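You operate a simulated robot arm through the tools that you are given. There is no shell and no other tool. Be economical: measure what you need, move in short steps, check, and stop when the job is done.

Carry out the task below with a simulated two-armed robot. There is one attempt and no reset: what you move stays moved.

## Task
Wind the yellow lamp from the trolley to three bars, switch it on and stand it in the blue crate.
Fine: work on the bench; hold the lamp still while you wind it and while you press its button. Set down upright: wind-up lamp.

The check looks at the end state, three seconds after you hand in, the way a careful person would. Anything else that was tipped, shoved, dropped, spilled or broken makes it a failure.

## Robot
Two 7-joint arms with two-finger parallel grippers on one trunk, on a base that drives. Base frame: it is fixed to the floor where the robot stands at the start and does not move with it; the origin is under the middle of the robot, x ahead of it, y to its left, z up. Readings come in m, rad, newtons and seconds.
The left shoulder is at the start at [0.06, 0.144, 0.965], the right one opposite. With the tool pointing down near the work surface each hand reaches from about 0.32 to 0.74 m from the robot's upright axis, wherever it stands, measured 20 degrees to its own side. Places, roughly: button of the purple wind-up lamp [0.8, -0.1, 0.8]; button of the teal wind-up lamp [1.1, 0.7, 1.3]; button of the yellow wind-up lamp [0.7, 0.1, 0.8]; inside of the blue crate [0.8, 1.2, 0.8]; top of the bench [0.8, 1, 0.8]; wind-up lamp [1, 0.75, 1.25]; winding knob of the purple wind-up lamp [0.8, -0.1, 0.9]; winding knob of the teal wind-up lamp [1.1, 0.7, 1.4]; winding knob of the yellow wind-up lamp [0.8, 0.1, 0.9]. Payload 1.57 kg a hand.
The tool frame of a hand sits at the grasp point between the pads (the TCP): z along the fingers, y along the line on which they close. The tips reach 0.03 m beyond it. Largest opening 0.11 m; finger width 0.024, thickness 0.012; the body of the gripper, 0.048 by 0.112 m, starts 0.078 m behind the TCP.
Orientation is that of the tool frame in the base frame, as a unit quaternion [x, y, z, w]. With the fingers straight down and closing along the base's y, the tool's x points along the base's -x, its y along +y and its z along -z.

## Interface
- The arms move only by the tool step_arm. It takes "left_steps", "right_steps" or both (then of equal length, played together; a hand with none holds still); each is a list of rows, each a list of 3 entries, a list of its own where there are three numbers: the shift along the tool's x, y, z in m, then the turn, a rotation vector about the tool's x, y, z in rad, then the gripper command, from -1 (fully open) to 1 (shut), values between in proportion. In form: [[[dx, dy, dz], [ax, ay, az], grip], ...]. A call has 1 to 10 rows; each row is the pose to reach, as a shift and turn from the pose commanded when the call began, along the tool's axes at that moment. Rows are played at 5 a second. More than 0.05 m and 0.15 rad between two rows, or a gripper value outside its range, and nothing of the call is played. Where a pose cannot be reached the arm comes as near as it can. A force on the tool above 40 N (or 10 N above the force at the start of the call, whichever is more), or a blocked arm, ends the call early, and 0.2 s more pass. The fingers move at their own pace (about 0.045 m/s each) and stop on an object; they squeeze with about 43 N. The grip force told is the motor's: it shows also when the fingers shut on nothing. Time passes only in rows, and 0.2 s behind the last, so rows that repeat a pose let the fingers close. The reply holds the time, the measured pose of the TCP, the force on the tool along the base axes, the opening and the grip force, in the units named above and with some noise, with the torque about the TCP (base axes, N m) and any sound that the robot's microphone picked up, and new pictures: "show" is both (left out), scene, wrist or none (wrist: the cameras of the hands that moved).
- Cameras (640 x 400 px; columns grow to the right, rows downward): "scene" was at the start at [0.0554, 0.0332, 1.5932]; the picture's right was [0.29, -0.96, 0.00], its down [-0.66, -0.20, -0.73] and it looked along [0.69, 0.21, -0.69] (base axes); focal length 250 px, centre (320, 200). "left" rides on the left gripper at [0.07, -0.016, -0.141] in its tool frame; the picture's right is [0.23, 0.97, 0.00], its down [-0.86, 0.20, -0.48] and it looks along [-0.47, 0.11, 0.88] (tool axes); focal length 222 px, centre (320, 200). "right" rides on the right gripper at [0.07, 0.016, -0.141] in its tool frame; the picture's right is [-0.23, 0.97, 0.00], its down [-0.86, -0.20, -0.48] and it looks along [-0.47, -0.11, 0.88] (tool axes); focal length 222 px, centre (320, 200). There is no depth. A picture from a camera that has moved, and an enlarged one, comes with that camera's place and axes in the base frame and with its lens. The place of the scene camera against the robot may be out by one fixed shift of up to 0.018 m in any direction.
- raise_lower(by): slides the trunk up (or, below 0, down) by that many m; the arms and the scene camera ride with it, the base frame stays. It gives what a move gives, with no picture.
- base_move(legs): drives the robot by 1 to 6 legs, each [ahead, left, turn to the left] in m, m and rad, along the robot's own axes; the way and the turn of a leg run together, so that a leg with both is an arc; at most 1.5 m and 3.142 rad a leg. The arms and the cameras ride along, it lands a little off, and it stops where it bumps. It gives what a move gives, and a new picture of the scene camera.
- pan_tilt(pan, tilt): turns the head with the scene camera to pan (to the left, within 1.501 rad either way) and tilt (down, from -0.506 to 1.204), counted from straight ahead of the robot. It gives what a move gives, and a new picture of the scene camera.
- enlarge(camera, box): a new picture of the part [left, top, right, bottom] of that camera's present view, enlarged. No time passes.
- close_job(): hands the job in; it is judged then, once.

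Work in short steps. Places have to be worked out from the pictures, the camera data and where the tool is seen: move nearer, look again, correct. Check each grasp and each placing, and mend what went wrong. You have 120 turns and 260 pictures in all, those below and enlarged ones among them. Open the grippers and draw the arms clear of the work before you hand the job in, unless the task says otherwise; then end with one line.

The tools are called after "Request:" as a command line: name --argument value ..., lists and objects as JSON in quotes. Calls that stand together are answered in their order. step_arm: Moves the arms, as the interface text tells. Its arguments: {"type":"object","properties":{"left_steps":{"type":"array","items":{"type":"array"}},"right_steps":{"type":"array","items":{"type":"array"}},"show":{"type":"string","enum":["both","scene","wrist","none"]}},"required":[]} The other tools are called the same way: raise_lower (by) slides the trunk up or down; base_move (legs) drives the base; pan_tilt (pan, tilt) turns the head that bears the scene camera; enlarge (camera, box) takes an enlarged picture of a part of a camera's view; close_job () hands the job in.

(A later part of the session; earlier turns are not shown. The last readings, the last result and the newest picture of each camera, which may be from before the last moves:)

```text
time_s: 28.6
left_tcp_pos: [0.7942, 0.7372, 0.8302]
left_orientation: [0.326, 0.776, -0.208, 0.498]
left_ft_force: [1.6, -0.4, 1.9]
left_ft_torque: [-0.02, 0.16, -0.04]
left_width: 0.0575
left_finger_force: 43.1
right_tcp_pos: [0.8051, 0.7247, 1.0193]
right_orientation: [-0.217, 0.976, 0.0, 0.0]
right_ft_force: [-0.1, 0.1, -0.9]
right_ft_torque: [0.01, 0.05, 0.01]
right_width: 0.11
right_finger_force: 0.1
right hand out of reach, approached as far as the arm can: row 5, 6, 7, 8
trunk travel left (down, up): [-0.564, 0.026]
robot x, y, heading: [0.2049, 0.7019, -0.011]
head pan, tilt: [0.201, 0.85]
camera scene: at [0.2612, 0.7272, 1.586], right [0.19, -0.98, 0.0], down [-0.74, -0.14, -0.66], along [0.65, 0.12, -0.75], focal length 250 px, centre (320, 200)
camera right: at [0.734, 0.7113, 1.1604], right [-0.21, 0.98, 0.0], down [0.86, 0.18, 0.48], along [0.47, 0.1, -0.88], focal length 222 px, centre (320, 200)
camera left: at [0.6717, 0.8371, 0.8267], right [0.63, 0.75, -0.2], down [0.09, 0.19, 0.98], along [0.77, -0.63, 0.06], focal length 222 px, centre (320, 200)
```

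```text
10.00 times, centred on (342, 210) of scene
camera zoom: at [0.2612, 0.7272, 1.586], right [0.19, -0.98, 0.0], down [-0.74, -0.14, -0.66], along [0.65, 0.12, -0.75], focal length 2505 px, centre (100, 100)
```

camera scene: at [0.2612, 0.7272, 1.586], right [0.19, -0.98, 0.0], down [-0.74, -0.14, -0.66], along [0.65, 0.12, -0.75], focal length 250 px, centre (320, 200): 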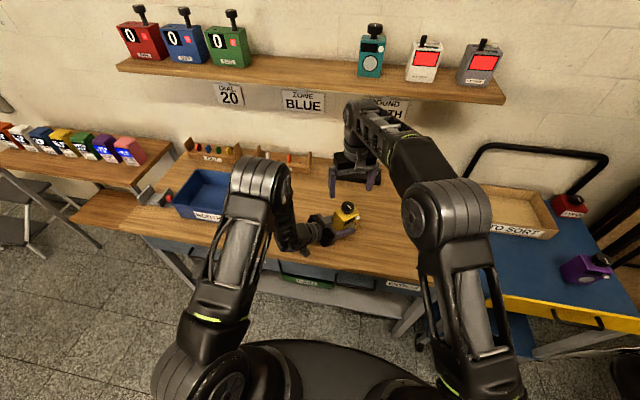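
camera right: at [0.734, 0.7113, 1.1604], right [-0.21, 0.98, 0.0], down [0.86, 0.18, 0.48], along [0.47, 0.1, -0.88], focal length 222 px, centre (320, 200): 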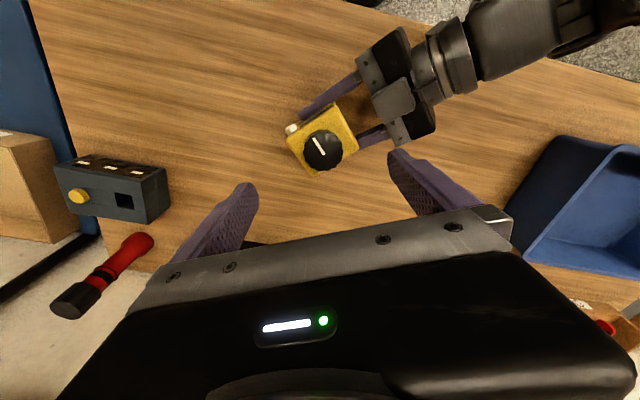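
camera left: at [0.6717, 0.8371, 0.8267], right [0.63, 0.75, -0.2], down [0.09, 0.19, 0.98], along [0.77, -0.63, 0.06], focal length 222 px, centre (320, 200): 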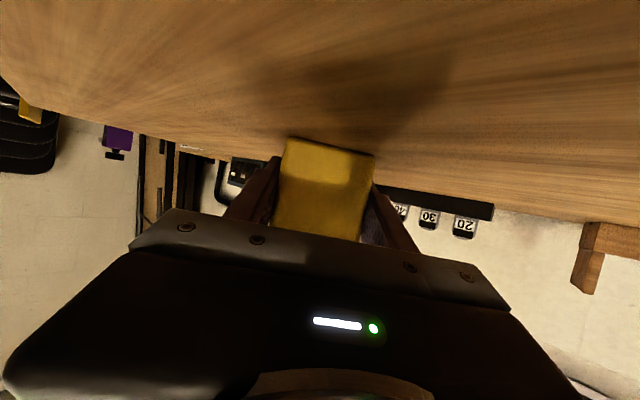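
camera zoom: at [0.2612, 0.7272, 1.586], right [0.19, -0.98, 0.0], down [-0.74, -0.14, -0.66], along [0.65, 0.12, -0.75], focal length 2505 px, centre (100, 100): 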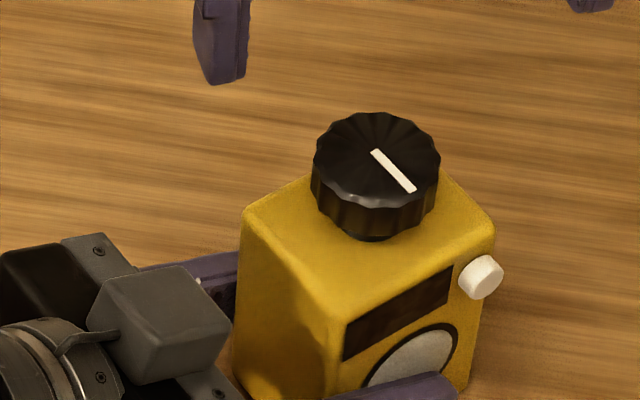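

Knob centre ≈(0.806, 0.731), diameter ≈0.047. I correct, descend to z≈0.916 and close on the knob.

Request:
step_arm --right_steps '[[[-0.0035, 0.005, 0.03], [0, 0, 0], -1], [[-0.0035, 0.005, 0.07], [0, 0, 0], -1], [[-0.0035, 0.005, 0.103], [0, 0, 0], -1], [[-0.0035, 0.005, 0.103], [0, 0, 0], -0.4], [[-0.0035, 0.005, 0.103], [0, 0, 0], 0], [[-0.0035, 0.005, 0.103], [0, 0, 0], 0.3], [[-0.0035, 0.005, 0.103], [0, 0, 0], 0.4], [[-0.0035, 0.005, 0.103], [0, 0, 0], 0.4]]' --show "scene"

Request:
enlarge --camera "scene" --box '[310, 190, 374, 230]'

```text
time_s: 30.4
left_tcp_pos: [0.7918, 0.7358, 0.8309]
left_orientation: [0.327, 0.776, -0.208, 0.498]
left_ft_force: [-3.4, 1.9, 3.7]
left_ft_torque: [-0.44, -0.1, -0.57]
left_width: 0.0577
left_finger_force: 43.0
right_tcp_pos: [0.8042, 0.7322, 0.9171]
right_orientation: [-0.218, 0.976, -0.001, 0.001]
right_ft_force: [2.9, -1.5, -2.8]
right_ft_torque: [0.25, -0.12, 0.54]
right_width: 0.0825
right_finger_force: 43.0
trunk travel left (down, up): [-0.564, 0.026]
robot x, y, heading: [0.2073, 0.6987, -0.011]
head pan, tilt: [0.201, 0.85]
camera scene: at [0.2593, 0.7263, 1.5859], right [0.19, -0.98, 0.0], down [-0.74, -0.14, -0.66], along [0.65, 0.12, -0.75], focal length 250 px, centre (320, 200)
```

scene: 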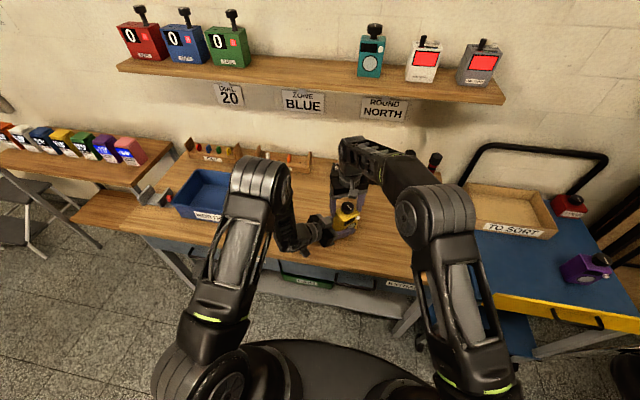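

```text
10.00 times, centred on (342, 210) of scene
camera zoom: at [0.2593, 0.7263, 1.5859], right [0.19, -0.98, 0.0], down [-0.74, -0.14, -0.66], along [0.65, 0.12, -0.75], focal length 2505 px, centre (100, 100)
```

zoom: 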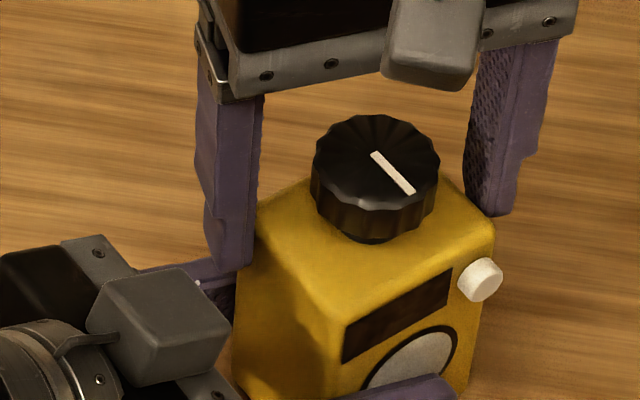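

The fingers closed on the body's corners, so the body top is higher (~0.90) and the knob ~0.91–0.93. I open, rise 28 mm and close again.

Request:
step_arm --right_steps '[[[0, 0, 0], [0, 0, 0], -0.5], [[0, 0, 0], [0, 0, 0], -1], [[0.003, -0.001, -0.015], [0, 0, 0], -1], [[0.003, -0.001, -0.028], [0, 0, 0], -1], [[0.003, -0.001, -0.028], [0, 0, 0], -0.4], [[0.003, -0.001, -0.028], [0, 0, 0], 0], [[0.003, -0.001, -0.028], [0, 0, 0], 0.3], [[0.003, -0.001, -0.028], [0, 0, 0], 0.6], [[0.003, -0.001, -0.028], [0, 0, 0], 0.6]]' --show "none"

Request:
enlarge --camera "scene" --box '[310, 190, 374, 230]'

```text
time_s: 32.4
left_tcp_pos: [0.7905, 0.7368, 0.8303]
left_orientation: [0.327, 0.776, -0.208, 0.498]
left_ft_force: [-3.5, 2.7, 3.2]
left_ft_torque: [-0.6, -0.29, 0.02]
left_width: 0.0575
left_finger_force: 43.1
right_tcp_pos: [0.8029, 0.7287, 0.9455]
right_orientation: [-0.218, 0.976, -0.001, 0.001]
right_ft_force: [3.5, -3.5, 0.4]
right_ft_torque: [0.03, 0.04, -0.02]
right_width: 0.0407
right_finger_force: 18.6
trunk travel left (down, up): [-0.564, 0.026]
robot x, y, heading: [0.2089, 0.7001, -0.008]
head pan, tilt: [0.201, 0.85]
```

```text
10.00 times, centred on (342, 210) of scene
camera zoom: at [0.2591, 0.7261, 1.5859], right [0.19, -0.98, 0.0], down [-0.74, -0.14, -0.66], along [0.65, 0.12, -0.75], focal length 2505 px, centre (100, 100)
```

zoom: 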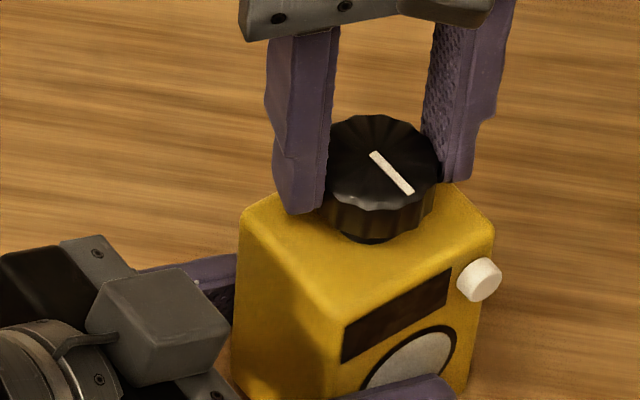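

The knob is gripped at 0.041 m. I turn it clockwise (about +tool z) and watch.

Request:
step_arm --right_steps '[[[0, 0, 0], [0, 0, 0], 1], [[0, 0, 0], [0, 0, 0.14], 1], [[0, 0, 0], [0, 0, 0.28], 1], [[0, 0, 0], [0, 0, 0.42], 1], [[0, 0, 0], [0, 0, 0.56], 1], [[0, 0, 0], [0, 0, 0.7], 1], [[0, 0, 0], [0, 0, 0.84], 1], [[0, 0, 0], [0, 0, 0.98], 1]]' --show "none"

Request:
enlarge --camera "scene" --box '[310, 190, 374, 230]'

```text
time_s: 34.2
left_tcp_pos: [0.7924, 0.7367, 0.8313]
left_orientation: [0.326, 0.777, -0.207, 0.497]
left_ft_force: [-14.5, 15.1, 12.0]
left_ft_torque: [-1.25, -0.46, 0.02]
left_width: 0.0575
left_finger_force: 43.2
right_tcp_pos: [0.8016, 0.7271, 0.9455]
right_orientation: [0.269, 0.963, -0.002, 0.001]
right_ft_force: [13.1, -16.8, -4.3]
right_ft_torque: [-0.62, -1.18, 0.04]
right_width: 0.0406
right_finger_force: 43.6
trunk travel left (down, up): [-0.564, 0.026]
robot x, y, heading: [0.2087, 0.703, -0.009]
head pan, tilt: [0.201, 0.85]
```

```text
10.00 times, centred on (342, 210) of scene
camera zoom: at [0.2587, 0.7259, 1.5859], right [0.19, -0.98, 0.0], down [-0.74, -0.14, -0.66], along [0.65, 0.12, -0.75], focal length 2505 px, centre (100, 100)
```

zoom: 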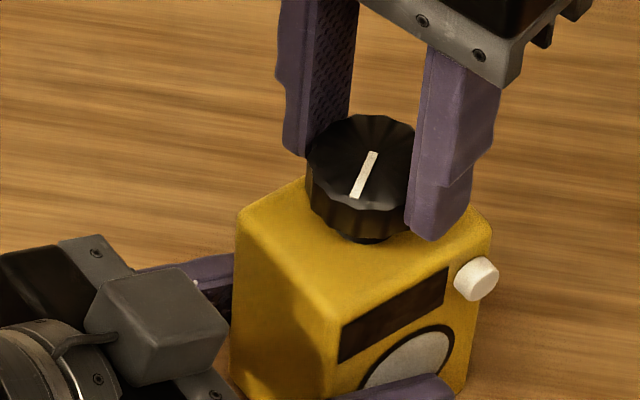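

The knob turned about 56°; no bars yet. There is some side load, so I re-centre a few mm and keep turning the same way.

Request:
step_arm --right_steps '[[[-0.004, -0.002, 0], [0, 0, 0], 1], [[-0.004, -0.002, 0], [0, 0, 0.14], 1], [[-0.004, -0.002, 0], [0, 0, 0.28], 1], [[-0.004, -0.002, 0], [0, 0, 0.42], 1], [[-0.004, -0.002, 0], [0, 0, 0.56], 1], [[-0.004, -0.002, 0], [0, 0, 0.7], 1], [[-0.004, -0.002, 0], [0, 0, 0.84], 1], [[-0.004, -0.002, 0], [0, 0, 0.98], 1]]' --show "none"

Request:
enlarge --camera "scene" --box '[310, 190, 374, 230]'

```text
time_s: 36.0
left_tcp_pos: [0.793, 0.7362, 0.8309]
left_orientation: [0.326, 0.777, -0.206, 0.498]
left_ft_force: [25.4, 3.3, -7.6]
left_ft_torque: [-0.22, 1.81, 0.13]
left_width: 0.0574
left_finger_force: 43.3
right_tcp_pos: [0.8017, 0.7254, 0.9468]
right_orientation: [0.69, 0.724, -0.002, -0.002]
right_ft_force: [-23.6, -1.9, 13.8]
right_ft_torque: [0.33, 1.0, 0.07]
right_width: 0.0402
right_finger_force: 43.0
trunk travel left (down, up): [-0.564, 0.026]
robot x, y, heading: [0.2057, 0.6992, -0.01]
head pan, tilt: [0.201, 0.85]
```

```text
10.00 times, centred on (342, 210) of scene
camera zoom: at [0.2591, 0.7264, 1.5859], right [0.19, -0.98, 0.0], down [-0.74, -0.14, -0.66], along [0.65, 0.12, -0.75], focal length 2505 px, centre (100, 100)
```

zoom: 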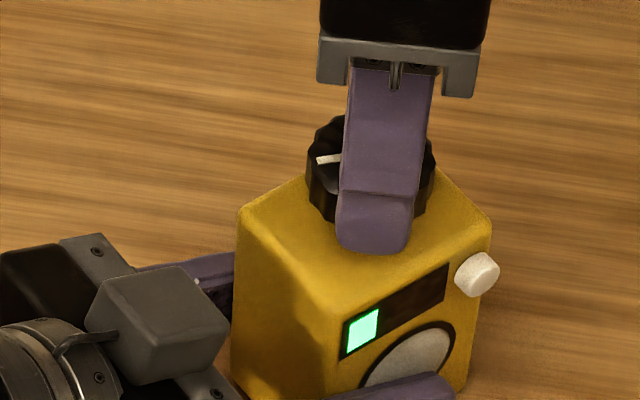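

One bar lit after about 112° of clockwise turning. I open, re-centre, and turn the hand back for another grip.

Request:
step_arm --right_steps '[[[0, 0, 0], [0, 0, 0], -0.5], [[0, -0.002, 0], [0, 0, 0], -0.6], [[0, -0.004, 0], [0, 0, -0.15], -0.6], [[0, -0.004, 0], [0, 0, -0.3], -0.6], [[0, -0.004, 0], [0, 0, -0.45], -0.6], [[0, -0.004, 0], [0, 0, -0.6], -0.6], [[0, -0.004, 0], [0, 0, -0.75], -0.6], [[0, -0.004, 0], [0, 0, -0.9], -0.6], [[0, -0.004, 0], [0, 0, -1.05], -0.6], [[0, -0.004, 0], [0, 0, -1.2], -0.6]]' --show "none"

Request:
enlarge --camera "scene" --box '[310, 190, 374, 230]'

Request:
enlarge --camera "right" --box '[240, 160, 400, 260]'

```text
time_s: 38.2
left_tcp_pos: [0.7915, 0.7356, 0.8316]
left_orientation: [0.326, 0.776, -0.208, 0.498]
left_ft_force: [0.7, -1.1, 1.8]
left_ft_torque: [0.11, 0.02, 0.02]
left_width: 0.0574
left_finger_force: 43.1
right_tcp_pos: [0.7994, 0.7245, 0.9462]
right_orientation: [0.159, 0.987, -0.001, 0.0]
right_ft_force: [0.2, 0.5, 0.4]
right_ft_torque: [0.02, 0.0, 0.0]
right_width: 0.088
right_finger_force: 0.0
trunk travel left (down, up): [-0.564, 0.026]
robot x, y, heading: [0.2072, 0.7055, -0.015]
head pan, tilt: [0.201, 0.85]
```

```text
10.00 times, centred on (342, 210) of scene
camera zoom: at [0.259, 0.7261, 1.5859], right [0.19, -0.98, 0.0], down [-0.74, -0.14, -0.66], along [0.65, 0.12, -0.75], focal length 2505 px, centre (100, 100)
```

zoom: 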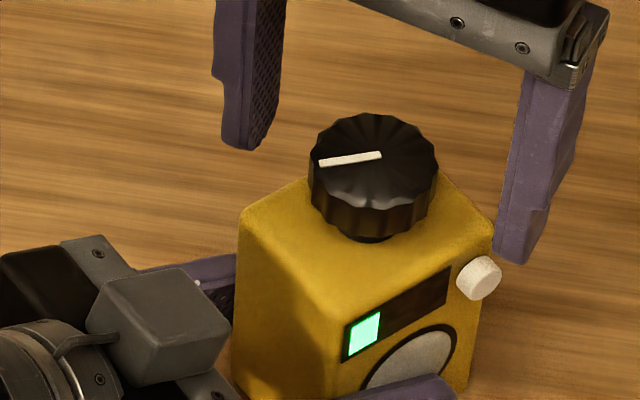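

```text
4.00 times, centred on (320, 210) of right
camera zoom: at [0.7367, 0.7633, 1.0878], right [0.52, 0.85, 0.0], down [0.75, -0.46, 0.48], along [0.41, -0.25, -0.88], focal length 888 px, centre (320, 160)
```

zoom: 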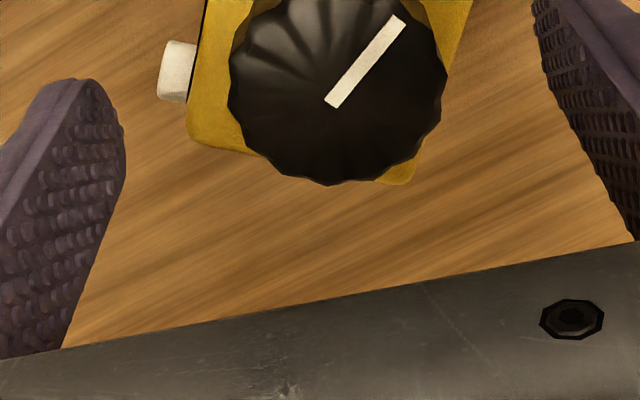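

Bar one stays lit. Knob centre ≈(0.800, 0.728); I shift 3 mm, close and turn 1.05 rad.

Request:
step_arm --right_steps '[[[0, 0.003, 0], [0, 0, 0], 0.3], [[0, 0.003, 0], [0, 0, 0], 1], [[0, 0.003, 0], [0, 0, 0], 1], [[0, 0.003, 0], [0, 0, 0.15], 1], [[0, 0.003, 0], [0, 0, 0.3], 1], [[0, 0.003, 0], [0, 0, 0.45], 1], [[0, 0.003, 0], [0, 0, 0.6], 1], [[0, 0.003, 0], [0, 0, 0.75], 1], [[0, 0.003, 0], [0, 0, 0.9], 1], [[0, 0.003, 0], [0, 0, 1.05], 1]]' --show "none"

Request:
enlarge --camera "scene" --box '[310, 190, 374, 230]'

```text
time_s: 40.4
left_tcp_pos: [0.7916, 0.7365, 0.8305]
left_orientation: [0.326, 0.776, -0.208, 0.498]
left_ft_force: [0.3, 2.1, 1.8]
left_ft_torque: [-0.17, 0.15, 0.04]
left_width: 0.0574
left_finger_force: 42.9
right_tcp_pos: [0.7995, 0.7277, 0.9462]
right_orientation: [0.634, 0.773, 0.0, 0.0]
right_ft_force: [-0.3, -2.3, -0.6]
right_ft_torque: [-0.12, -0.02, -0.02]
right_width: 0.0403
right_finger_force: 42.3
trunk travel left (down, up): [-0.564, 0.026]
robot x, y, heading: [0.2047, 0.7032, -0.016]
head pan, tilt: [0.201, 0.85]
```

```text
10.00 times, centred on (342, 210) of scene
camera zoom: at [0.2592, 0.7262, 1.5859], right [0.19, -0.98, 0.0], down [-0.74, -0.14, -0.66], along [0.65, 0.12, -0.75], focal length 2505 px, centre (100, 100)
```

zoom: 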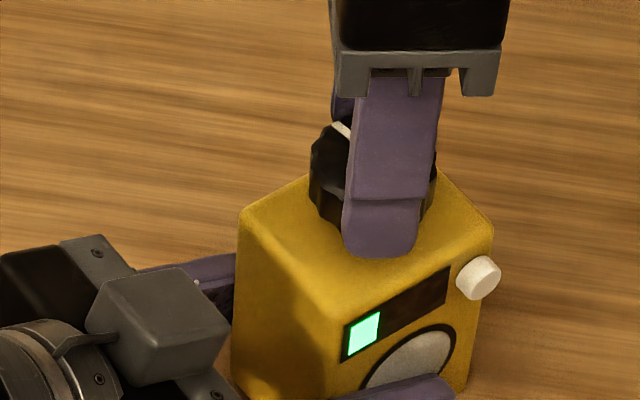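

Well centred now. Total turn ≈3.0 rad, still one bar; I turn 0.45 rad more.

Request:
step_arm --right_steps '[[[0, 0, 0], [0, 0, 0.15], 1], [[0, 0, 0], [0, 0, 0.3], 1], [[0, 0, 0], [0, 0, 0.45], 1]]' --show "none"

Request:
enlarge --camera "scene" --box '[310, 190, 374, 230]'

```text
time_s: 41.2
left_tcp_pos: [0.793, 0.7377, 0.8313]
left_orientation: [0.326, 0.776, -0.208, 0.498]
left_ft_force: [2.4, 2.0, -0.6]
left_ft_torque: [-0.12, 0.38, 0.07]
left_width: 0.0576
left_finger_force: 43.1
right_tcp_pos: [0.7999, 0.7284, 0.9453]
right_orientation: [0.791, 0.612, -0.001, 0.001]
right_ft_force: [-2.4, -1.1, 2.0]
right_ft_torque: [0.07, -0.09, 0.02]
right_width: 0.0407
right_finger_force: 42.6
trunk travel left (down, up): [-0.564, 0.026]
robot x, y, heading: [0.206, 0.703, -0.008]
head pan, tilt: [0.201, 0.85]
```

```text
10.00 times, centred on (342, 210) of scene
camera zoom: at [0.2592, 0.7264, 1.5859], right [0.19, -0.98, 0.0], down [-0.74, -0.14, -0.66], along [0.65, 0.12, -0.75], focal length 2505 px, centre (100, 100)
```

zoom: 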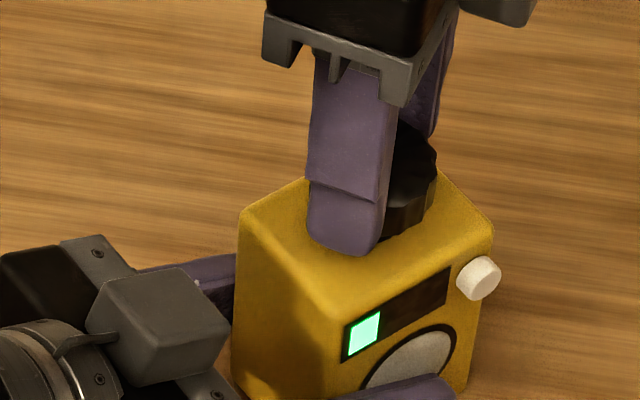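

Still one bar at ≈3.5 rad. I open and turn the hand back again.

Request:
step_arm --right_steps '[[[0, 0, 0], [0, 0, 0], -0.2], [[0, 0, 0], [0, 0, 0], -0.2], [[0, 0, 0], [0, 0, -0.15], -0.2], [[0, 0, 0], [0, 0, -0.3], -0.2], [[0, 0, 0], [0, 0, -0.45], -0.2], [[0, 0, 0], [0, 0, -0.6], -0.2], [[0, 0, 0], [0, 0, -0.75], -0.2], [[0, 0, 0], [0, 0, -0.9], -0.2], [[0, 0, 0], [0, 0, -1.05], -0.2], [[0, 0, 0], [0, 0, -1.2], -0.2]]' --show "none"

Request:
step_arm --right_steps '[[[0, 0, 0], [0, 0, -0.15], -0.2], [[0, 0, 0], [0, 0, -0.15], 1], [[0, 0, 0], [0, 0, -0.15], 1], [[0, 0, 0], [0, 0, 0], 1], [[0, 0, 0], [0, 0, 0.15], 1], [[0, 0, 0], [0, 0, 0.3], 1], [[0, 0, 0], [0, 0, 0.4], 1]]' --show "none"

Request:
enlarge --camera "scene" --box '[310, 190, 374, 230]'

```text
time_s: 43.4
left_tcp_pos: [0.7907, 0.7363, 0.8303]
left_orientation: [0.325, 0.777, -0.207, 0.499]
left_ft_force: [0.4, 0.7, 0.6]
left_ft_torque: [0.05, 0.03, 0.02]
left_width: 0.0574
left_finger_force: 43.5
right_tcp_pos: [0.8012, 0.7286, 0.9462]
right_orientation: [0.305, 0.952, 0.001, 0.0]
right_ft_force: [-0.1, 0.4, 0.3]
right_ft_torque: [-0.03, -0.04, 0.0]
right_width: 0.0657
right_finger_force: 0.1
trunk travel left (down, up): [-0.564, 0.026]
robot x, y, heading: [0.205, 0.7016, -0.011]
head pan, tilt: [0.201, 0.85]
```

```text
time_s: 45.0
left_tcp_pos: [0.7932, 0.737, 0.8308]
left_orientation: [0.326, 0.776, -0.208, 0.498]
left_ft_force: [5.7, 3.5, 0.3]
left_ft_torque: [-0.51, 0.73, 0.08]
left_width: 0.0576
left_finger_force: 43.3
right_tcp_pos: [0.8014, 0.7294, 0.9469]
right_orientation: [0.49, 0.872, -0.001, 0.0]
right_ft_force: [-5.4, -4.3, 2.7]
right_ft_torque: [0.1, -0.02, 0.04]
right_width: 0.0403
right_finger_force: 42.9
trunk travel left (down, up): [-0.564, 0.026]
robot x, y, heading: [0.2065, 0.706, -0.008]
head pan, tilt: [0.201, 0.85]
```

```text
10.00 times, centred on (342, 210) of scene
camera zoom: at [0.2593, 0.7263, 1.5859], right [0.19, -0.98, 0.0], down [-0.74, -0.14, -0.66], along [0.65, 0.12, -0.75], focal length 2505 px, centre (100, 100)
```

zoom: 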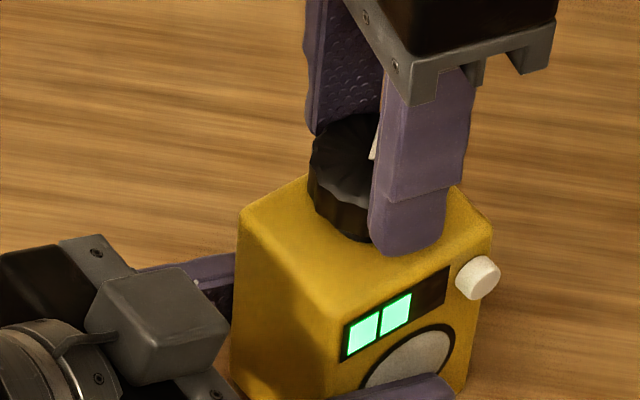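

Two bars at ≈4.0 rad. The third should come at 5.2–6.0; I turn 0.9 rad more and look.

Request:
step_arm --right_steps '[[[0, 0, 0], [0, 0, 0.15], 1], [[0, 0, 0], [0, 0, 0.3], 1], [[0, 0, 0], [0, 0, 0.45], 1], [[0, 0, 0], [0, 0, 0.6], 1], [[0, 0, 0], [0, 0, 0.75], 1], [[0, 0, 0], [0, 0, 0.9], 1]]' --show "none"

Request:
enlarge --camera "scene" --box '[310, 190, 374, 230]'

```text
time_s: 46.4
left_tcp_pos: [0.7924, 0.7366, 0.8308]
left_orientation: [0.325, 0.777, -0.206, 0.498]
left_ft_force: [9.2, 6.4, -0.9]
left_ft_torque: [0.03, 1.05, 0.07]
left_width: 0.0574
left_finger_force: 43.4
right_tcp_pos: [0.8006, 0.7279, 0.9457]
right_orientation: [0.821, 0.571, 0.0, 0.0]
right_ft_force: [-9.4, -5.3, 2.7]
right_ft_torque: [-0.44, 0.04, 0.0]
right_width: 0.0404
right_finger_force: 43.3
trunk travel left (down, up): [-0.564, 0.026]
robot x, y, heading: [0.2052, 0.7006, -0.015]
head pan, tilt: [0.201, 0.85]
```

```text
10.00 times, centred on (342, 210) of scene
camera zoom: at [0.2593, 0.7264, 1.5859], right [0.19, -0.98, 0.0], down [-0.74, -0.14, -0.66], along [0.65, 0.12, -0.75], focal length 2505 px, centre (100, 100)
```

zoom: 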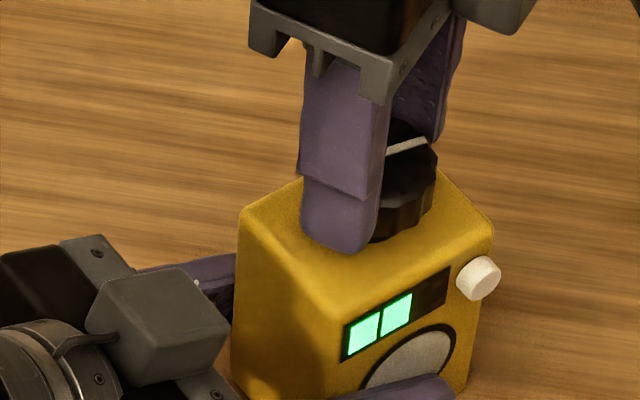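

Total ≈4.9 rad, still two bars. Open, turn back 1.2 rad, grip, and turn another 0.45.

Request:
step_arm --right_steps '[[[0, 0, 0], [0, 0, 0], -0.2], [[0, 0, 0], [0, 0, 0], -0.2], [[0, 0, 0], [0, 0, -0.15], -0.2], [[0, 0, 0], [0, 0, -0.3], -0.2], [[0, 0, 0], [0, 0, -0.45], -0.2], [[0, 0, 0], [0, 0, -0.6], -0.2], [[0, 0, 0], [0, 0, -0.75], -0.2], [[0, 0, 0], [0, 0, -0.9], -0.2], [[0, 0, 0], [0, 0, -1.05], -0.2], [[0, 0, 0], [0, 0, -1.2], -0.2]]' --show "none"

Request:
step_arm --right_steps '[[[0, 0, 0], [0, 0, 0], 1], [[0, 0, 0], [0, 0, 0], 1], [[0, 0, 0], [0, 0, 0.15], 1], [[0, 0, 0], [0, 0, 0.3], 1], [[0, 0, 0], [0, 0, 0.45], 1]]' --show "none"

Request:
enlarge --camera "scene" --box '[310, 190, 374, 230]'

```text
time_s: 48.6
left_tcp_pos: [0.792, 0.7368, 0.8302]
left_orientation: [0.326, 0.776, -0.207, 0.498]
left_ft_force: [-0.6, -0.1, 0.1]
left_ft_torque: [0.06, 0.01, 0.01]
left_width: 0.0577
left_finger_force: 42.6
right_tcp_pos: [0.8011, 0.7291, 0.9461]
right_orientation: [0.352, 0.936, 0.0, 0.0]
right_ft_force: [0.4, -0.2, -0.2]
right_ft_torque: [-0.03, 0.02, 0.05]
right_width: 0.066
right_finger_force: 0.1
trunk travel left (down, up): [-0.564, 0.026]
robot x, y, heading: [0.2081, 0.704, -0.016]
head pan, tilt: [0.201, 0.85]
```

```text
time_s: 49.8
left_tcp_pos: [0.7921, 0.7361, 0.8307]
left_orientation: [0.326, 0.776, -0.208, 0.498]
left_ft_force: [0.1, 2.5, 0.0]
left_ft_torque: [-0.27, -0.16, 0.04]
left_width: 0.0575
left_finger_force: 43.2
right_tcp_pos: [0.8004, 0.7273, 0.9458]
right_orientation: [0.554, 0.833, 0.0, -0.001]
right_ft_force: [0.2, -2.1, 0.8]
right_ft_torque: [0.01, 0.22, -0.01]
right_width: 0.0403
right_finger_force: 42.9
trunk travel left (down, up): [-0.564, 0.026]
robot x, y, heading: [0.2055, 0.7004, -0.013]
head pan, tilt: [0.201, 0.85]
```

```text
10.00 times, centred on (342, 210) of scene
camera zoom: at [0.2594, 0.7263, 1.5859], right [0.19, -0.98, 0.0], down [-0.74, -0.14, -0.66], along [0.65, 0.12, -0.75], focal length 2505 px, centre (100, 100)
```

zoom: 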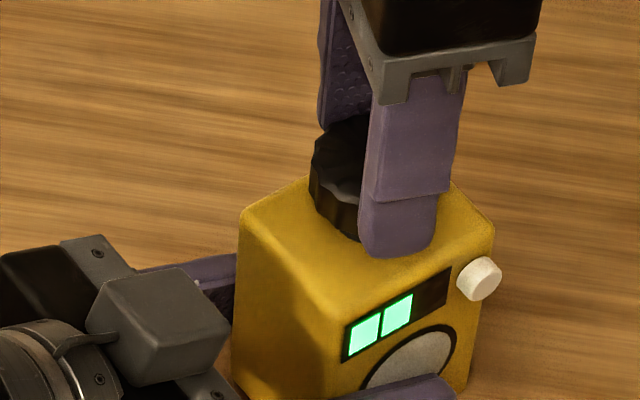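

Total ≈5.35 rad; another 0.3.

Request:
step_arm --right_steps '[[[0, 0, 0], [0, 0, 0.15], 1], [[0, 0, 0], [0, 0, 0.3], 1]]' --show "none"

Request:
enlarge --camera "scene" --box '[310, 190, 374, 230]'

```text
time_s: 50.4
left_tcp_pos: [0.7915, 0.7362, 0.8315]
left_orientation: [0.326, 0.777, -0.207, 0.497]
left_ft_force: [2.6, 3.4, 0.6]
left_ft_torque: [-0.23, 0.62, 0.06]
left_width: 0.0574
left_finger_force: 43.4
right_tcp_pos: [0.8013, 0.7275, 0.9461]
right_orientation: [0.672, 0.74, 0.0, -0.001]
right_ft_force: [-2.9, -2.9, 0.6]
right_ft_torque: [-0.1, -0.27, -0.01]
right_width: 0.0398
right_finger_force: 43.0
trunk travel left (down, up): [-0.564, 0.026]
robot x, y, heading: [0.2066, 0.704, -0.013]
head pan, tilt: [0.201, 0.85]
```

```text
10.00 times, centred on (342, 210) of scene
camera zoom: at [0.2593, 0.7263, 1.5859], right [0.19, -0.98, 0.0], down [-0.74, -0.14, -0.66], along [0.65, 0.12, -0.75], focal length 2505 px, centre (100, 100)
```

zoom: 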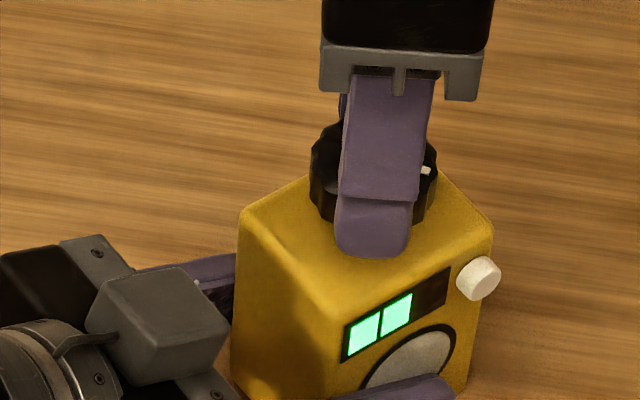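

Total ≈5.65; another 0.3.

Request:
step_arm --right_steps '[[[0, 0, 0], [0, 0, 0.15], 1], [[0, 0, 0], [0, 0, 0.3], 1]]' --show "none"

Request:
enlarge --camera "scene" --box '[310, 190, 374, 230]'

```text
time_s: 51.0
left_tcp_pos: [0.7917, 0.7362, 0.8318]
left_orientation: [0.327, 0.776, -0.208, 0.498]
left_ft_force: [3.6, 3.6, 0.7]
left_ft_torque: [-0.3, 0.67, 0.07]
left_width: 0.0577
left_finger_force: 42.8
right_tcp_pos: [0.801, 0.728, 0.9458]
right_orientation: [0.775, 0.632, -0.001, 0.001]
right_ft_force: [-3.9, -5.2, 0.2]
right_ft_torque: [-0.07, -0.19, 0.0]
right_width: 0.0404
right_finger_force: 42.8
trunk travel left (down, up): [-0.564, 0.026]
robot x, y, heading: [0.2042, 0.7055, -0.014]
head pan, tilt: [0.201, 0.85]
```

```text
10.00 times, centred on (342, 210) of scene
camera zoom: at [0.2593, 0.7263, 1.5859], right [0.19, -0.98, 0.0], down [-0.74, -0.14, -0.66], along [0.65, 0.12, -0.75], focal length 2505 px, centre (100, 100)
```

zoom: 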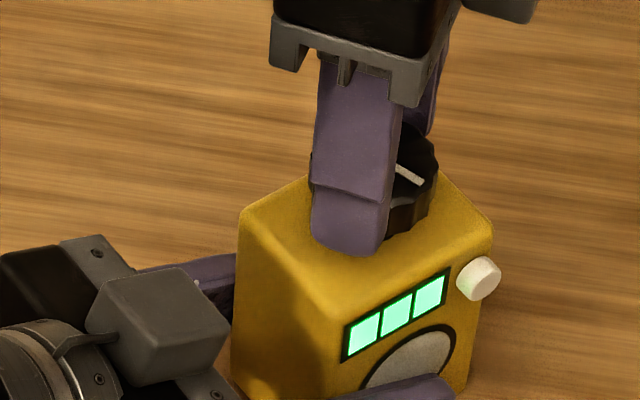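

Three bars are lit. I release the knob, rise, and start turning the right hand toward the button side.

Request:
step_arm --right_steps '[[[0, 0, 0], [0, 0, 0], -0.3], [[0, 0, 0], [0, 0, 0], -0.3], [[0, 0, -0.04], [0, 0, 0], -0.3], [[0, 0, -0.08], [0, 0, -0.14], -0.3], [[0, 0, -0.1], [0, 0, -0.28], -0.3], [[0, 0, -0.1], [0, 0, -0.42], 0], [[0, 0, -0.1], [0, 0, -0.56], 0.5], [[0, 0, -0.1], [0, 0, -0.7], 1], [[0, 0, -0.1], [0, 0, -0.84], 1], [[0, 0, -0.1], [0, 0, -0.98], 1]]' --show "none"

Request:
enlarge --camera "scene" --box '[310, 190, 374, 230]'

```text
time_s: 53.2
left_tcp_pos: [0.7917, 0.7353, 0.8316]
left_orientation: [0.327, 0.777, -0.208, 0.497]
left_ft_force: [0.8, -0.3, -0.2]
left_ft_torque: [0.0, -0.01, 0.01]
left_width: 0.0574
left_finger_force: 42.8
right_tcp_pos: [0.7997, 0.7283, 1.0452]
right_orientation: [0.385, 0.923, 0.0, 0.001]
right_ft_force: [0.5, -0.2, 0.3]
right_ft_torque: [0.0, 0.0, 0.04]
right_width: 0.0001
right_finger_force: 17.1
trunk travel left (down, up): [-0.564, 0.026]
robot x, y, heading: [0.2046, 0.7041, -0.015]
head pan, tilt: [0.201, 0.85]
```

```text
10.00 times, centred on (342, 210) of scene
camera zoom: at [0.2594, 0.7263, 1.5859], right [0.19, -0.98, 0.0], down [-0.74, -0.14, -0.66], along [0.65, 0.12, -0.75], focal length 2505 px, centre (100, 100)
```

zoom: 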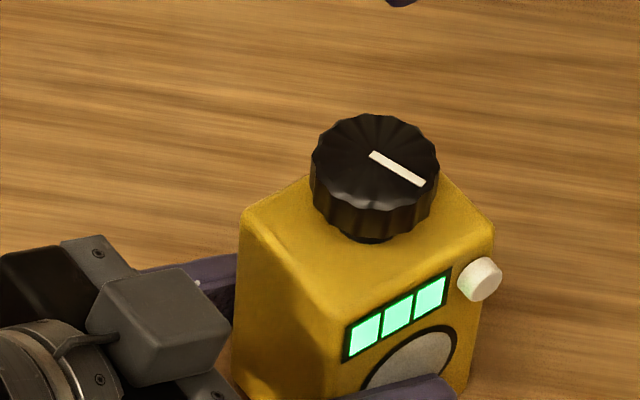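

Bars hold steady. I move the right hand back-right of the lamp while yawing it to face the front.

Request:
step_arm --right_steps '[[[-0.003, -0.016, 0], [0, 0, -0.15], 1], [[-0.006, -0.031, 0], [0, 0, -0.3], 1], [[-0.009, -0.047, 0], [0, 0, -0.45], 1], [[-0.012, -0.062, 0], [0, 0, -0.6], 1], [[-0.014, -0.077, 0], [0, 0, -0.75], 1], [[-0.017, -0.093, 0], [0, 0, -0.9], 1], [[-0.02, -0.108, 0], [0, 0, -1.05], 1], [[-0.022, -0.123, 0], [0, 0, -1.2], 1], [[-0.025, -0.139, 0], [0, 0, -1.35], 1], [[-0.028, -0.154, 0], [0, 0, -1.5], 1]]' --show "scene"

```text
time_s: 55.4
left_tcp_pos: [0.791, 0.7363, 0.8314]
left_orientation: [0.326, 0.776, -0.207, 0.498]
left_ft_force: [-0.1, 0.0, 0.0]
left_ft_torque: [0.03, 0.01, 0.03]
left_width: 0.0572
left_finger_force: 42.8
right_tcp_pos: [0.7109, 0.5998, 1.0464]
right_orientation: [-0.349, 0.937, 0.0, 0.0]
right_ft_force: [0.4, -0.5, -0.5]
right_ft_torque: [0.0, 0.03, -0.02]
right_width: 0.0001
right_finger_force: 20.6
trunk travel left (down, up): [-0.564, 0.026]
robot x, y, heading: [0.2065, 0.702, -0.011]
head pan, tilt: [0.201, 0.85]
camera scene: at [0.2592, 0.7259, 1.5859], right [0.19, -0.98, 0.0], down [-0.74, -0.14, -0.66], along [0.65, 0.12, -0.75], focal length 250 px, centre (320, 200)
```

scene: 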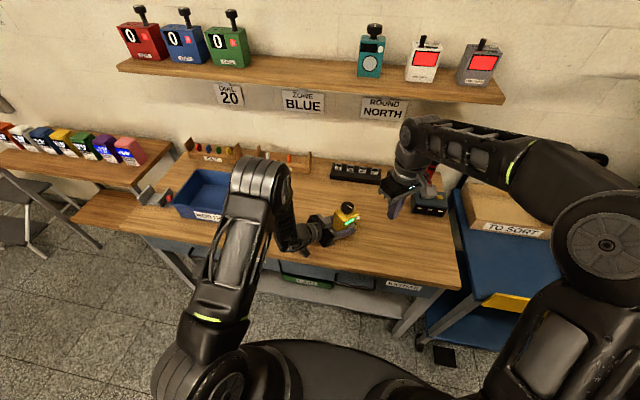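

Now I pitch the right hand up so the closed fingertips point at the lamp front, 30° below level.

Request:
step_arm --right_steps '[[[0, 0, 0], [-0.004, -0.131, -0.007], 1], [[0, 0, 0], [-0.008, -0.262, -0.014], 1], [[0, 0, 0], [-0.012, -0.393, -0.021], 1], [[0, 0, 0], [-0.016, -0.524, -0.028], 1], [[0, 0, 0], [-0.02, -0.654, -0.035], 1], [[0, 0, 0], [-0.024, -0.785, -0.042], 1], [[0, 0, 0], [-0.028, -0.916, -0.049], 1], [[0, 0, 0], [-0.0325, -1.047, -0.0563], 1], [[0, 0, 0], [-0.0325, -1.047, -0.0563], 1]]'

```text
time_s: 57.4
left_tcp_pos: [0.7912, 0.7353, 0.8299]
left_orientation: [0.326, 0.776, -0.208, 0.498]
left_ft_force: [0.4, 0.1, -0.3]
left_ft_torque: [0.01, 0.04, 0.0]
left_width: 0.0572
left_finger_force: 43.2
right_tcp_pos: [0.7108, 0.5998, 1.0463]
right_orientation: [-0.325, 0.803, 0.188, 0.463]
right_ft_force: [0.8, -0.2, -0.5]
right_ft_torque: [-0.03, -0.02, 0.03]
right_width: 0.0001
right_finger_force: 21.0
trunk travel left (down, up): [-0.564, 0.026]
robot x, y, heading: [0.208, 0.6966, -0.013]
head pan, tilt: [0.201, 0.85]
camera scene: at [0.2593, 0.7263, 1.5859], right [0.19, -0.98, 0.0], down [-0.74, -0.14, -0.66], along [0.65, 0.12, -0.75], focal length 250 px, centre (320, 200)
camera right: at [0.5849, 0.5032, 1.0566], right [-0.6, 0.78, 0.2], down [0.15, -0.13, 0.98], along [0.79, 0.61, -0.04], focal length 222 px, centre (320, 200)
```

scene: 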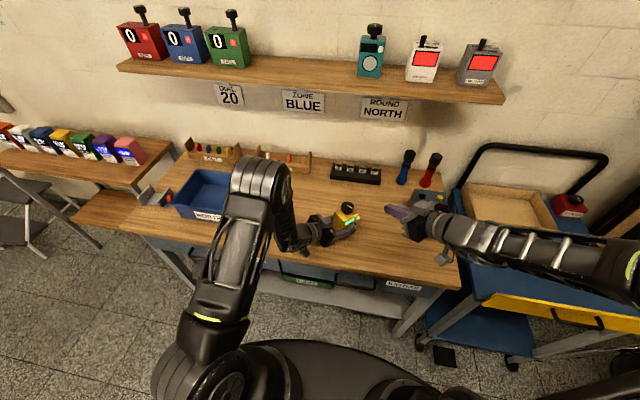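
right: 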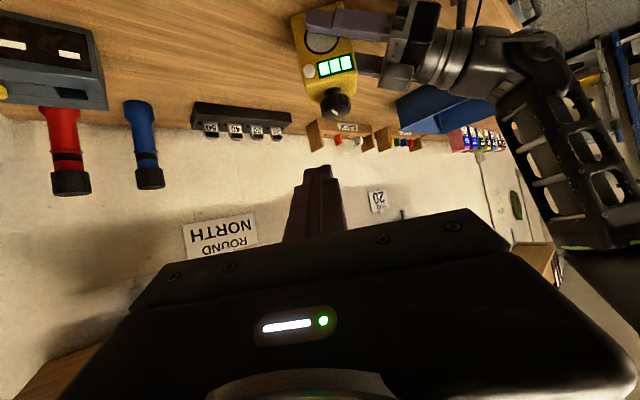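

The button is at ≈(0.795, 0.687, 0.88) from both cameras. I bring the fingertip to 3 cm in front of it.

Request:
step_arm --right_steps '[[[0.026, 0.001, 0.02], [0, 0, 0], 1], [[0.052, 0.002, 0.045], [0, 0, 0], 1], [[0.075, 0.003, 0.075], [0, 0, 0], 1], [[0.095, 0.004, 0.105], [0, 0, 0], 1], [[0.11, 0.004, 0.132], [0, 0, 0], 1], [[0.11, 0.004, 0.132], [0, 0, 0], 1]]' --show "wrist"

Request:
enlarge --camera "scene" --box '[310, 190, 390, 240]'

```text
time_s: 58.8
left_tcp_pos: [0.7903, 0.7359, 0.831]
left_orientation: [0.326, 0.776, -0.207, 0.498]
left_ft_force: [0.6, 0.4, -0.1]
left_ft_torque: [-0.01, 0.11, 0.02]
left_width: 0.0576
left_finger_force: 43.0
right_tcp_pos: [0.7511, 0.6427, 0.8856]
right_orientation: [-0.326, 0.803, 0.187, 0.463]
right_ft_force: [0.3, 0.5, -0.5]
right_ft_torque: [0.01, 0.0, 0.01]
right_width: 0.0
right_finger_force: 20.9
trunk travel left (down, up): [-0.564, 0.026]
robot x, y, heading: [0.2075, 0.7031, -0.014]
head pan, tilt: [0.201, 0.85]
camera right: at [0.6258, 0.5468, 0.8957], right [-0.6, 0.78, 0.2], down [0.15, -0.13, 0.98], along [0.79, 0.61, -0.04], focal length 222 px, centre (320, 200)
```

right: 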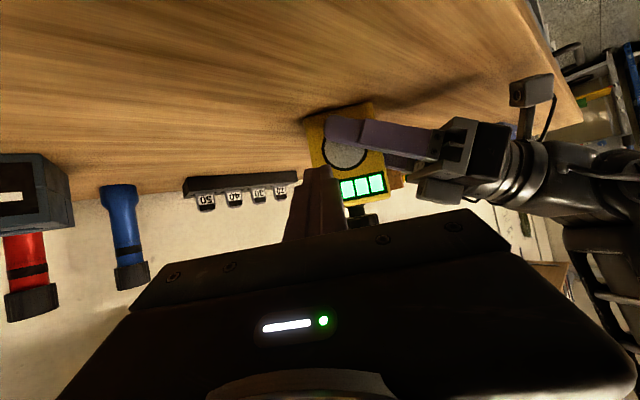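

```text
8.00 times, centred on (350, 215) of scene
camera zoom: at [0.2593, 0.726, 1.5859], right [0.19, -0.98, 0.0], down [-0.74, -0.14, -0.66], along [0.65, 0.12, -0.75], focal length 2004 px, centre (80, 80)
```

zoom: 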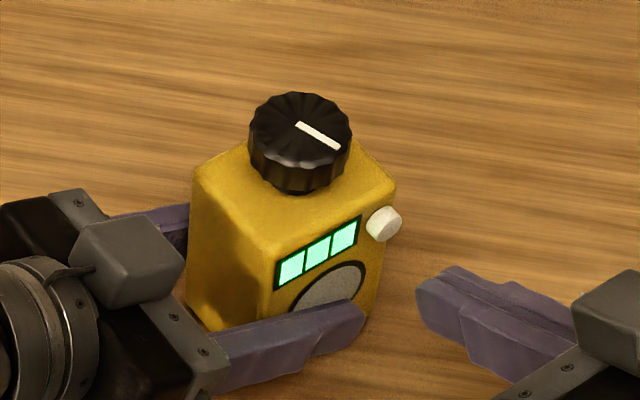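

The tip would land slightly low; I raise 6 mm and advance 26 mm along the button axis.

Request:
step_arm --right_steps '[[[-0.005, 0, -0.003], [0, 0, 0], 1], [[-0.01, 0, 0.0057], [0, 0, 0], 1], [[-0.015, 0, 0.0143], [0, 0, 0], 1], [[-0.018, 0, 0.0195], [0, 0, 0], 1]]' --show "none"

Request:
enlarge --camera "scene" --box '[310, 190, 390, 240]'

Request:
enlarge --camera "right" --box '[260, 100, 420, 200]'

```text
time_s: 59.8
left_tcp_pos: [0.7911, 0.7357, 0.8308]
left_orientation: [0.326, 0.776, -0.207, 0.498]
left_ft_force: [0.1, -0.5, -0.4]
left_ft_torque: [0.01, 0.1, 0.0]
left_width: 0.0577
left_finger_force: 43.3
right_tcp_pos: [0.7687, 0.663, 0.8912]
right_orientation: [-0.326, 0.803, 0.188, 0.462]
right_ft_force: [0.0, 0.2, -0.1]
right_ft_torque: [0.01, 0.0, -0.01]
right_width: 0.0002
right_finger_force: 20.8
trunk travel left (down, up): [-0.564, 0.026]
robot x, y, heading: [0.2073, 0.6996, -0.012]
head pan, tilt: [0.201, 0.85]
```

```text
8.00 times, centred on (350, 215) of scene
camera zoom: at [0.2594, 0.7263, 1.5859], right [0.19, -0.98, 0.0], down [-0.74, -0.14, -0.66], along [0.65, 0.12, -0.75], focal length 2004 px, centre (80, 80)
```

zoom: 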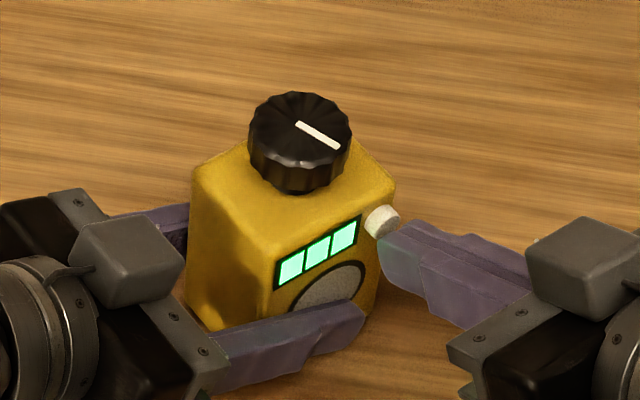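

```text
4.00 times, centred on (340, 150) of right
camera zoom: at [0.6433, 0.5653, 0.9012], right [-0.6, 0.78, 0.2], down [0.15, -0.13, 0.98], along [0.79, 0.61, -0.04], focal length 888 px, centre (240, 400)
```

zoom: 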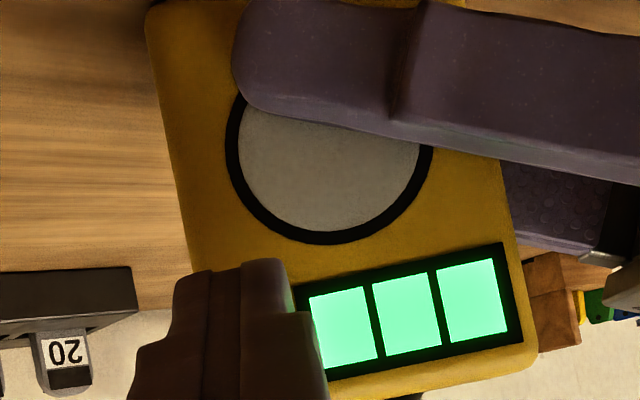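

Aligned with the button. I advance in small steps to press.

Request:
step_arm --right_steps '[[[-0.0015, 0, 0.0026], [0, 0, 0], 1], [[-0.003, 0, 0.0052], [0, 0, 0], 1], [[-0.0045, 0, 0.0078], [0, 0, 0], 1]]' --show "none"

Request:
enlarge --camera "scene" --box '[310, 190, 390, 240]'

```text
time_s: 60.6
left_tcp_pos: [0.7929, 0.7378, 0.8312]
left_orientation: [0.325, 0.777, -0.206, 0.498]
left_ft_force: [8.3, 6.6, -2.0]
left_ft_torque: [-0.28, 0.48, 0.42]
left_width: 0.0577
left_finger_force: 43.2
right_tcp_pos: [0.7748, 0.6684, 0.89]
right_orientation: [-0.325, 0.803, 0.187, 0.463]
right_ft_force: [-8.6, -6.7, 2.9]
right_ft_torque: [0.06, -0.03, 0.07]
right_width: 0.0
right_finger_force: 21.1
trunk travel left (down, up): [-0.564, 0.026]
robot x, y, heading: [0.2054, 0.7002, -0.01]
head pan, tilt: [0.201, 0.85]
heard: click
```

```text
8.00 times, centred on (350, 215) of scene
camera zoom: at [0.2593, 0.7263, 1.5859], right [0.19, -0.98, 0.0], down [-0.74, -0.14, -0.66], along [0.65, 0.12, -0.75], focal length 2004 px, centre (80, 80)
```

zoom: 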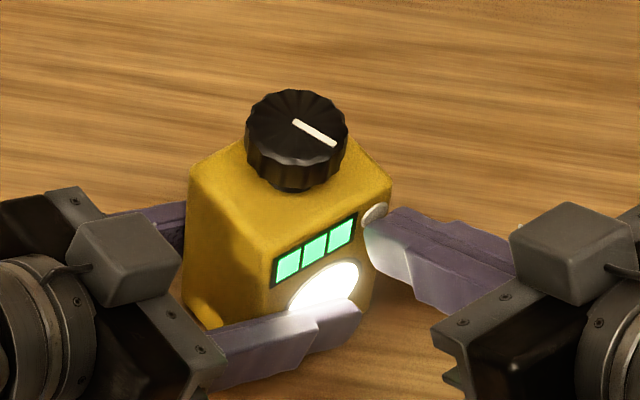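

A click, and the lamp is lit. I withdraw straight back and then up and out.

Request:
step_arm --right_steps '[[[0.01, 0, -0.0173], [0, 0, 0], 1], [[0.025, 0, -0.043], [0, 0, 0], 1], [[0.025, 0, -0.08], [0, 0, 0], 1], [[0.025, 0, -0.12], [0, 0, 0], 1], [[0.0, 0, -0.155], [0, 0, 0], 1], [[-0.04, 0, -0.18], [0, 0, 0], 1], [[-0.085, 0, -0.2], [0, 0, 0], 1]]' --show "scene"

Request:
enlarge --camera "scene" --box '[310, 190, 390, 240]'

```text
time_s: 62.2
left_tcp_pos: [0.7924, 0.7369, 0.8308]
left_orientation: [0.325, 0.777, -0.207, 0.499]
left_ft_force: [-0.9, -1.1, -0.8]
left_ft_torque: [0.0, 0.02, -0.02]
left_width: 0.0575
left_finger_force: 43.2
right_tcp_pos: [0.6808, 0.5783, 1.0655]
right_orientation: [-0.325, 0.803, 0.187, 0.464]
right_ft_force: [0.3, 0.0, 0.0]
right_ft_torque: [-0.01, 0.01, -0.03]
right_width: 0.0
right_finger_force: 21.3
trunk travel left (down, up): [-0.564, 0.026]
robot x, y, heading: [0.207, 0.7046, -0.01]
head pan, tilt: [0.201, 0.85]
camera scene: at [0.2587, 0.7263, 1.5859], right [0.19, -0.98, 0.0], down [-0.74, -0.14, -0.66], along [0.65, 0.12, -0.75], focal length 250 px, centre (320, 200)
```

scene: 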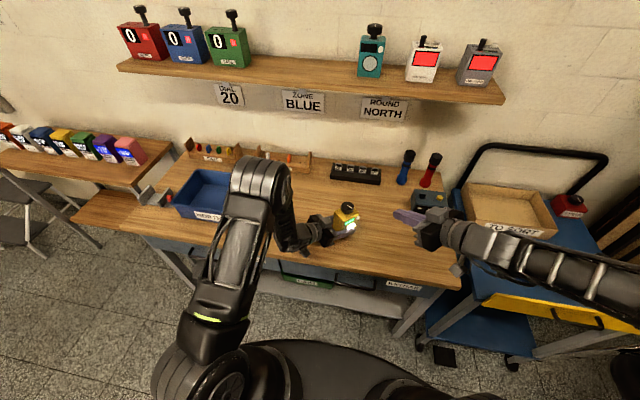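

```text
8.00 times, centred on (350, 215) of scene
camera zoom: at [0.2587, 0.7263, 1.5859], right [0.19, -0.98, 0.0], down [-0.74, -0.14, -0.66], along [0.65, 0.12, -0.75], focal length 2004 px, centre (80, 80)
```

zoom: 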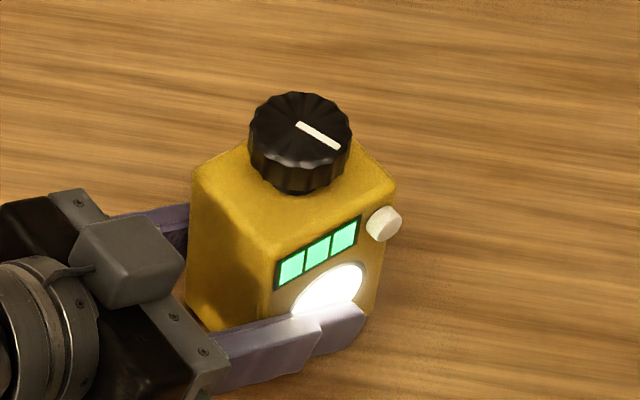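

Lamp on with three bars. I open the left hand, back straight out and rise.

Request:
step_arm --left_steps '[[[0, 0, 0], [0, 0, 0], 0], [[0, 0, 0], [0, 0, 0], -0.6], [[0, 0, 0], [0, 0, 0], -1], [[0, 0, -0.03], [0, 0, 0], -1], [[0, 0, -0.07], [0, 0, 0], -1], [[0, 0, -0.11], [0, 0, 0], -1], [[0, 0, -0.15], [0, 0, 0], -1], [[-0.04, 0, -0.17], [0, 0, 0], -1], [[-0.085, 0, -0.19], [0, 0, 0], -1], [[-0.13, 0, -0.21], [0, 0, 0], -1]]' --show "scene"

```text
time_s: 64.4
left_tcp_pos: [0.6954, 0.8347, 1.0382]
left_orientation: [0.327, 0.777, -0.207, 0.497]
left_ft_force: [0.6, -0.5, 0.1]
left_ft_torque: [-0.01, 0.0, 0.03]
left_width: 0.1102
left_finger_force: 0.1
right_tcp_pos: [0.6797, 0.5787, 1.0636]
right_orientation: [-0.326, 0.802, 0.188, 0.463]
right_ft_force: [0.2, 0.2, 0.4]
right_ft_torque: [0.02, 0.0, -0.03]
right_width: 0.0004
right_finger_force: 21.5
trunk travel left (down, up): [-0.564, 0.026]
robot x, y, heading: [0.2087, 0.7016, -0.01]
head pan, tilt: [0.201, 0.85]
camera scene: at [0.258, 0.7264, 1.5859], right [0.19, -0.98, 0.0], down [-0.74, -0.14, -0.66], along [0.65, 0.12, -0.75], focal length 250 px, centre (320, 200)
```

scene: 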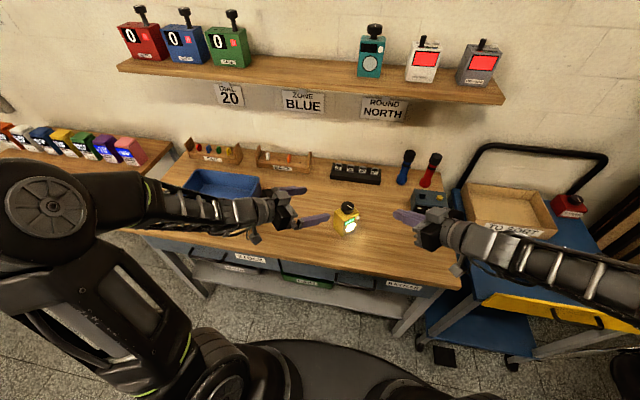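

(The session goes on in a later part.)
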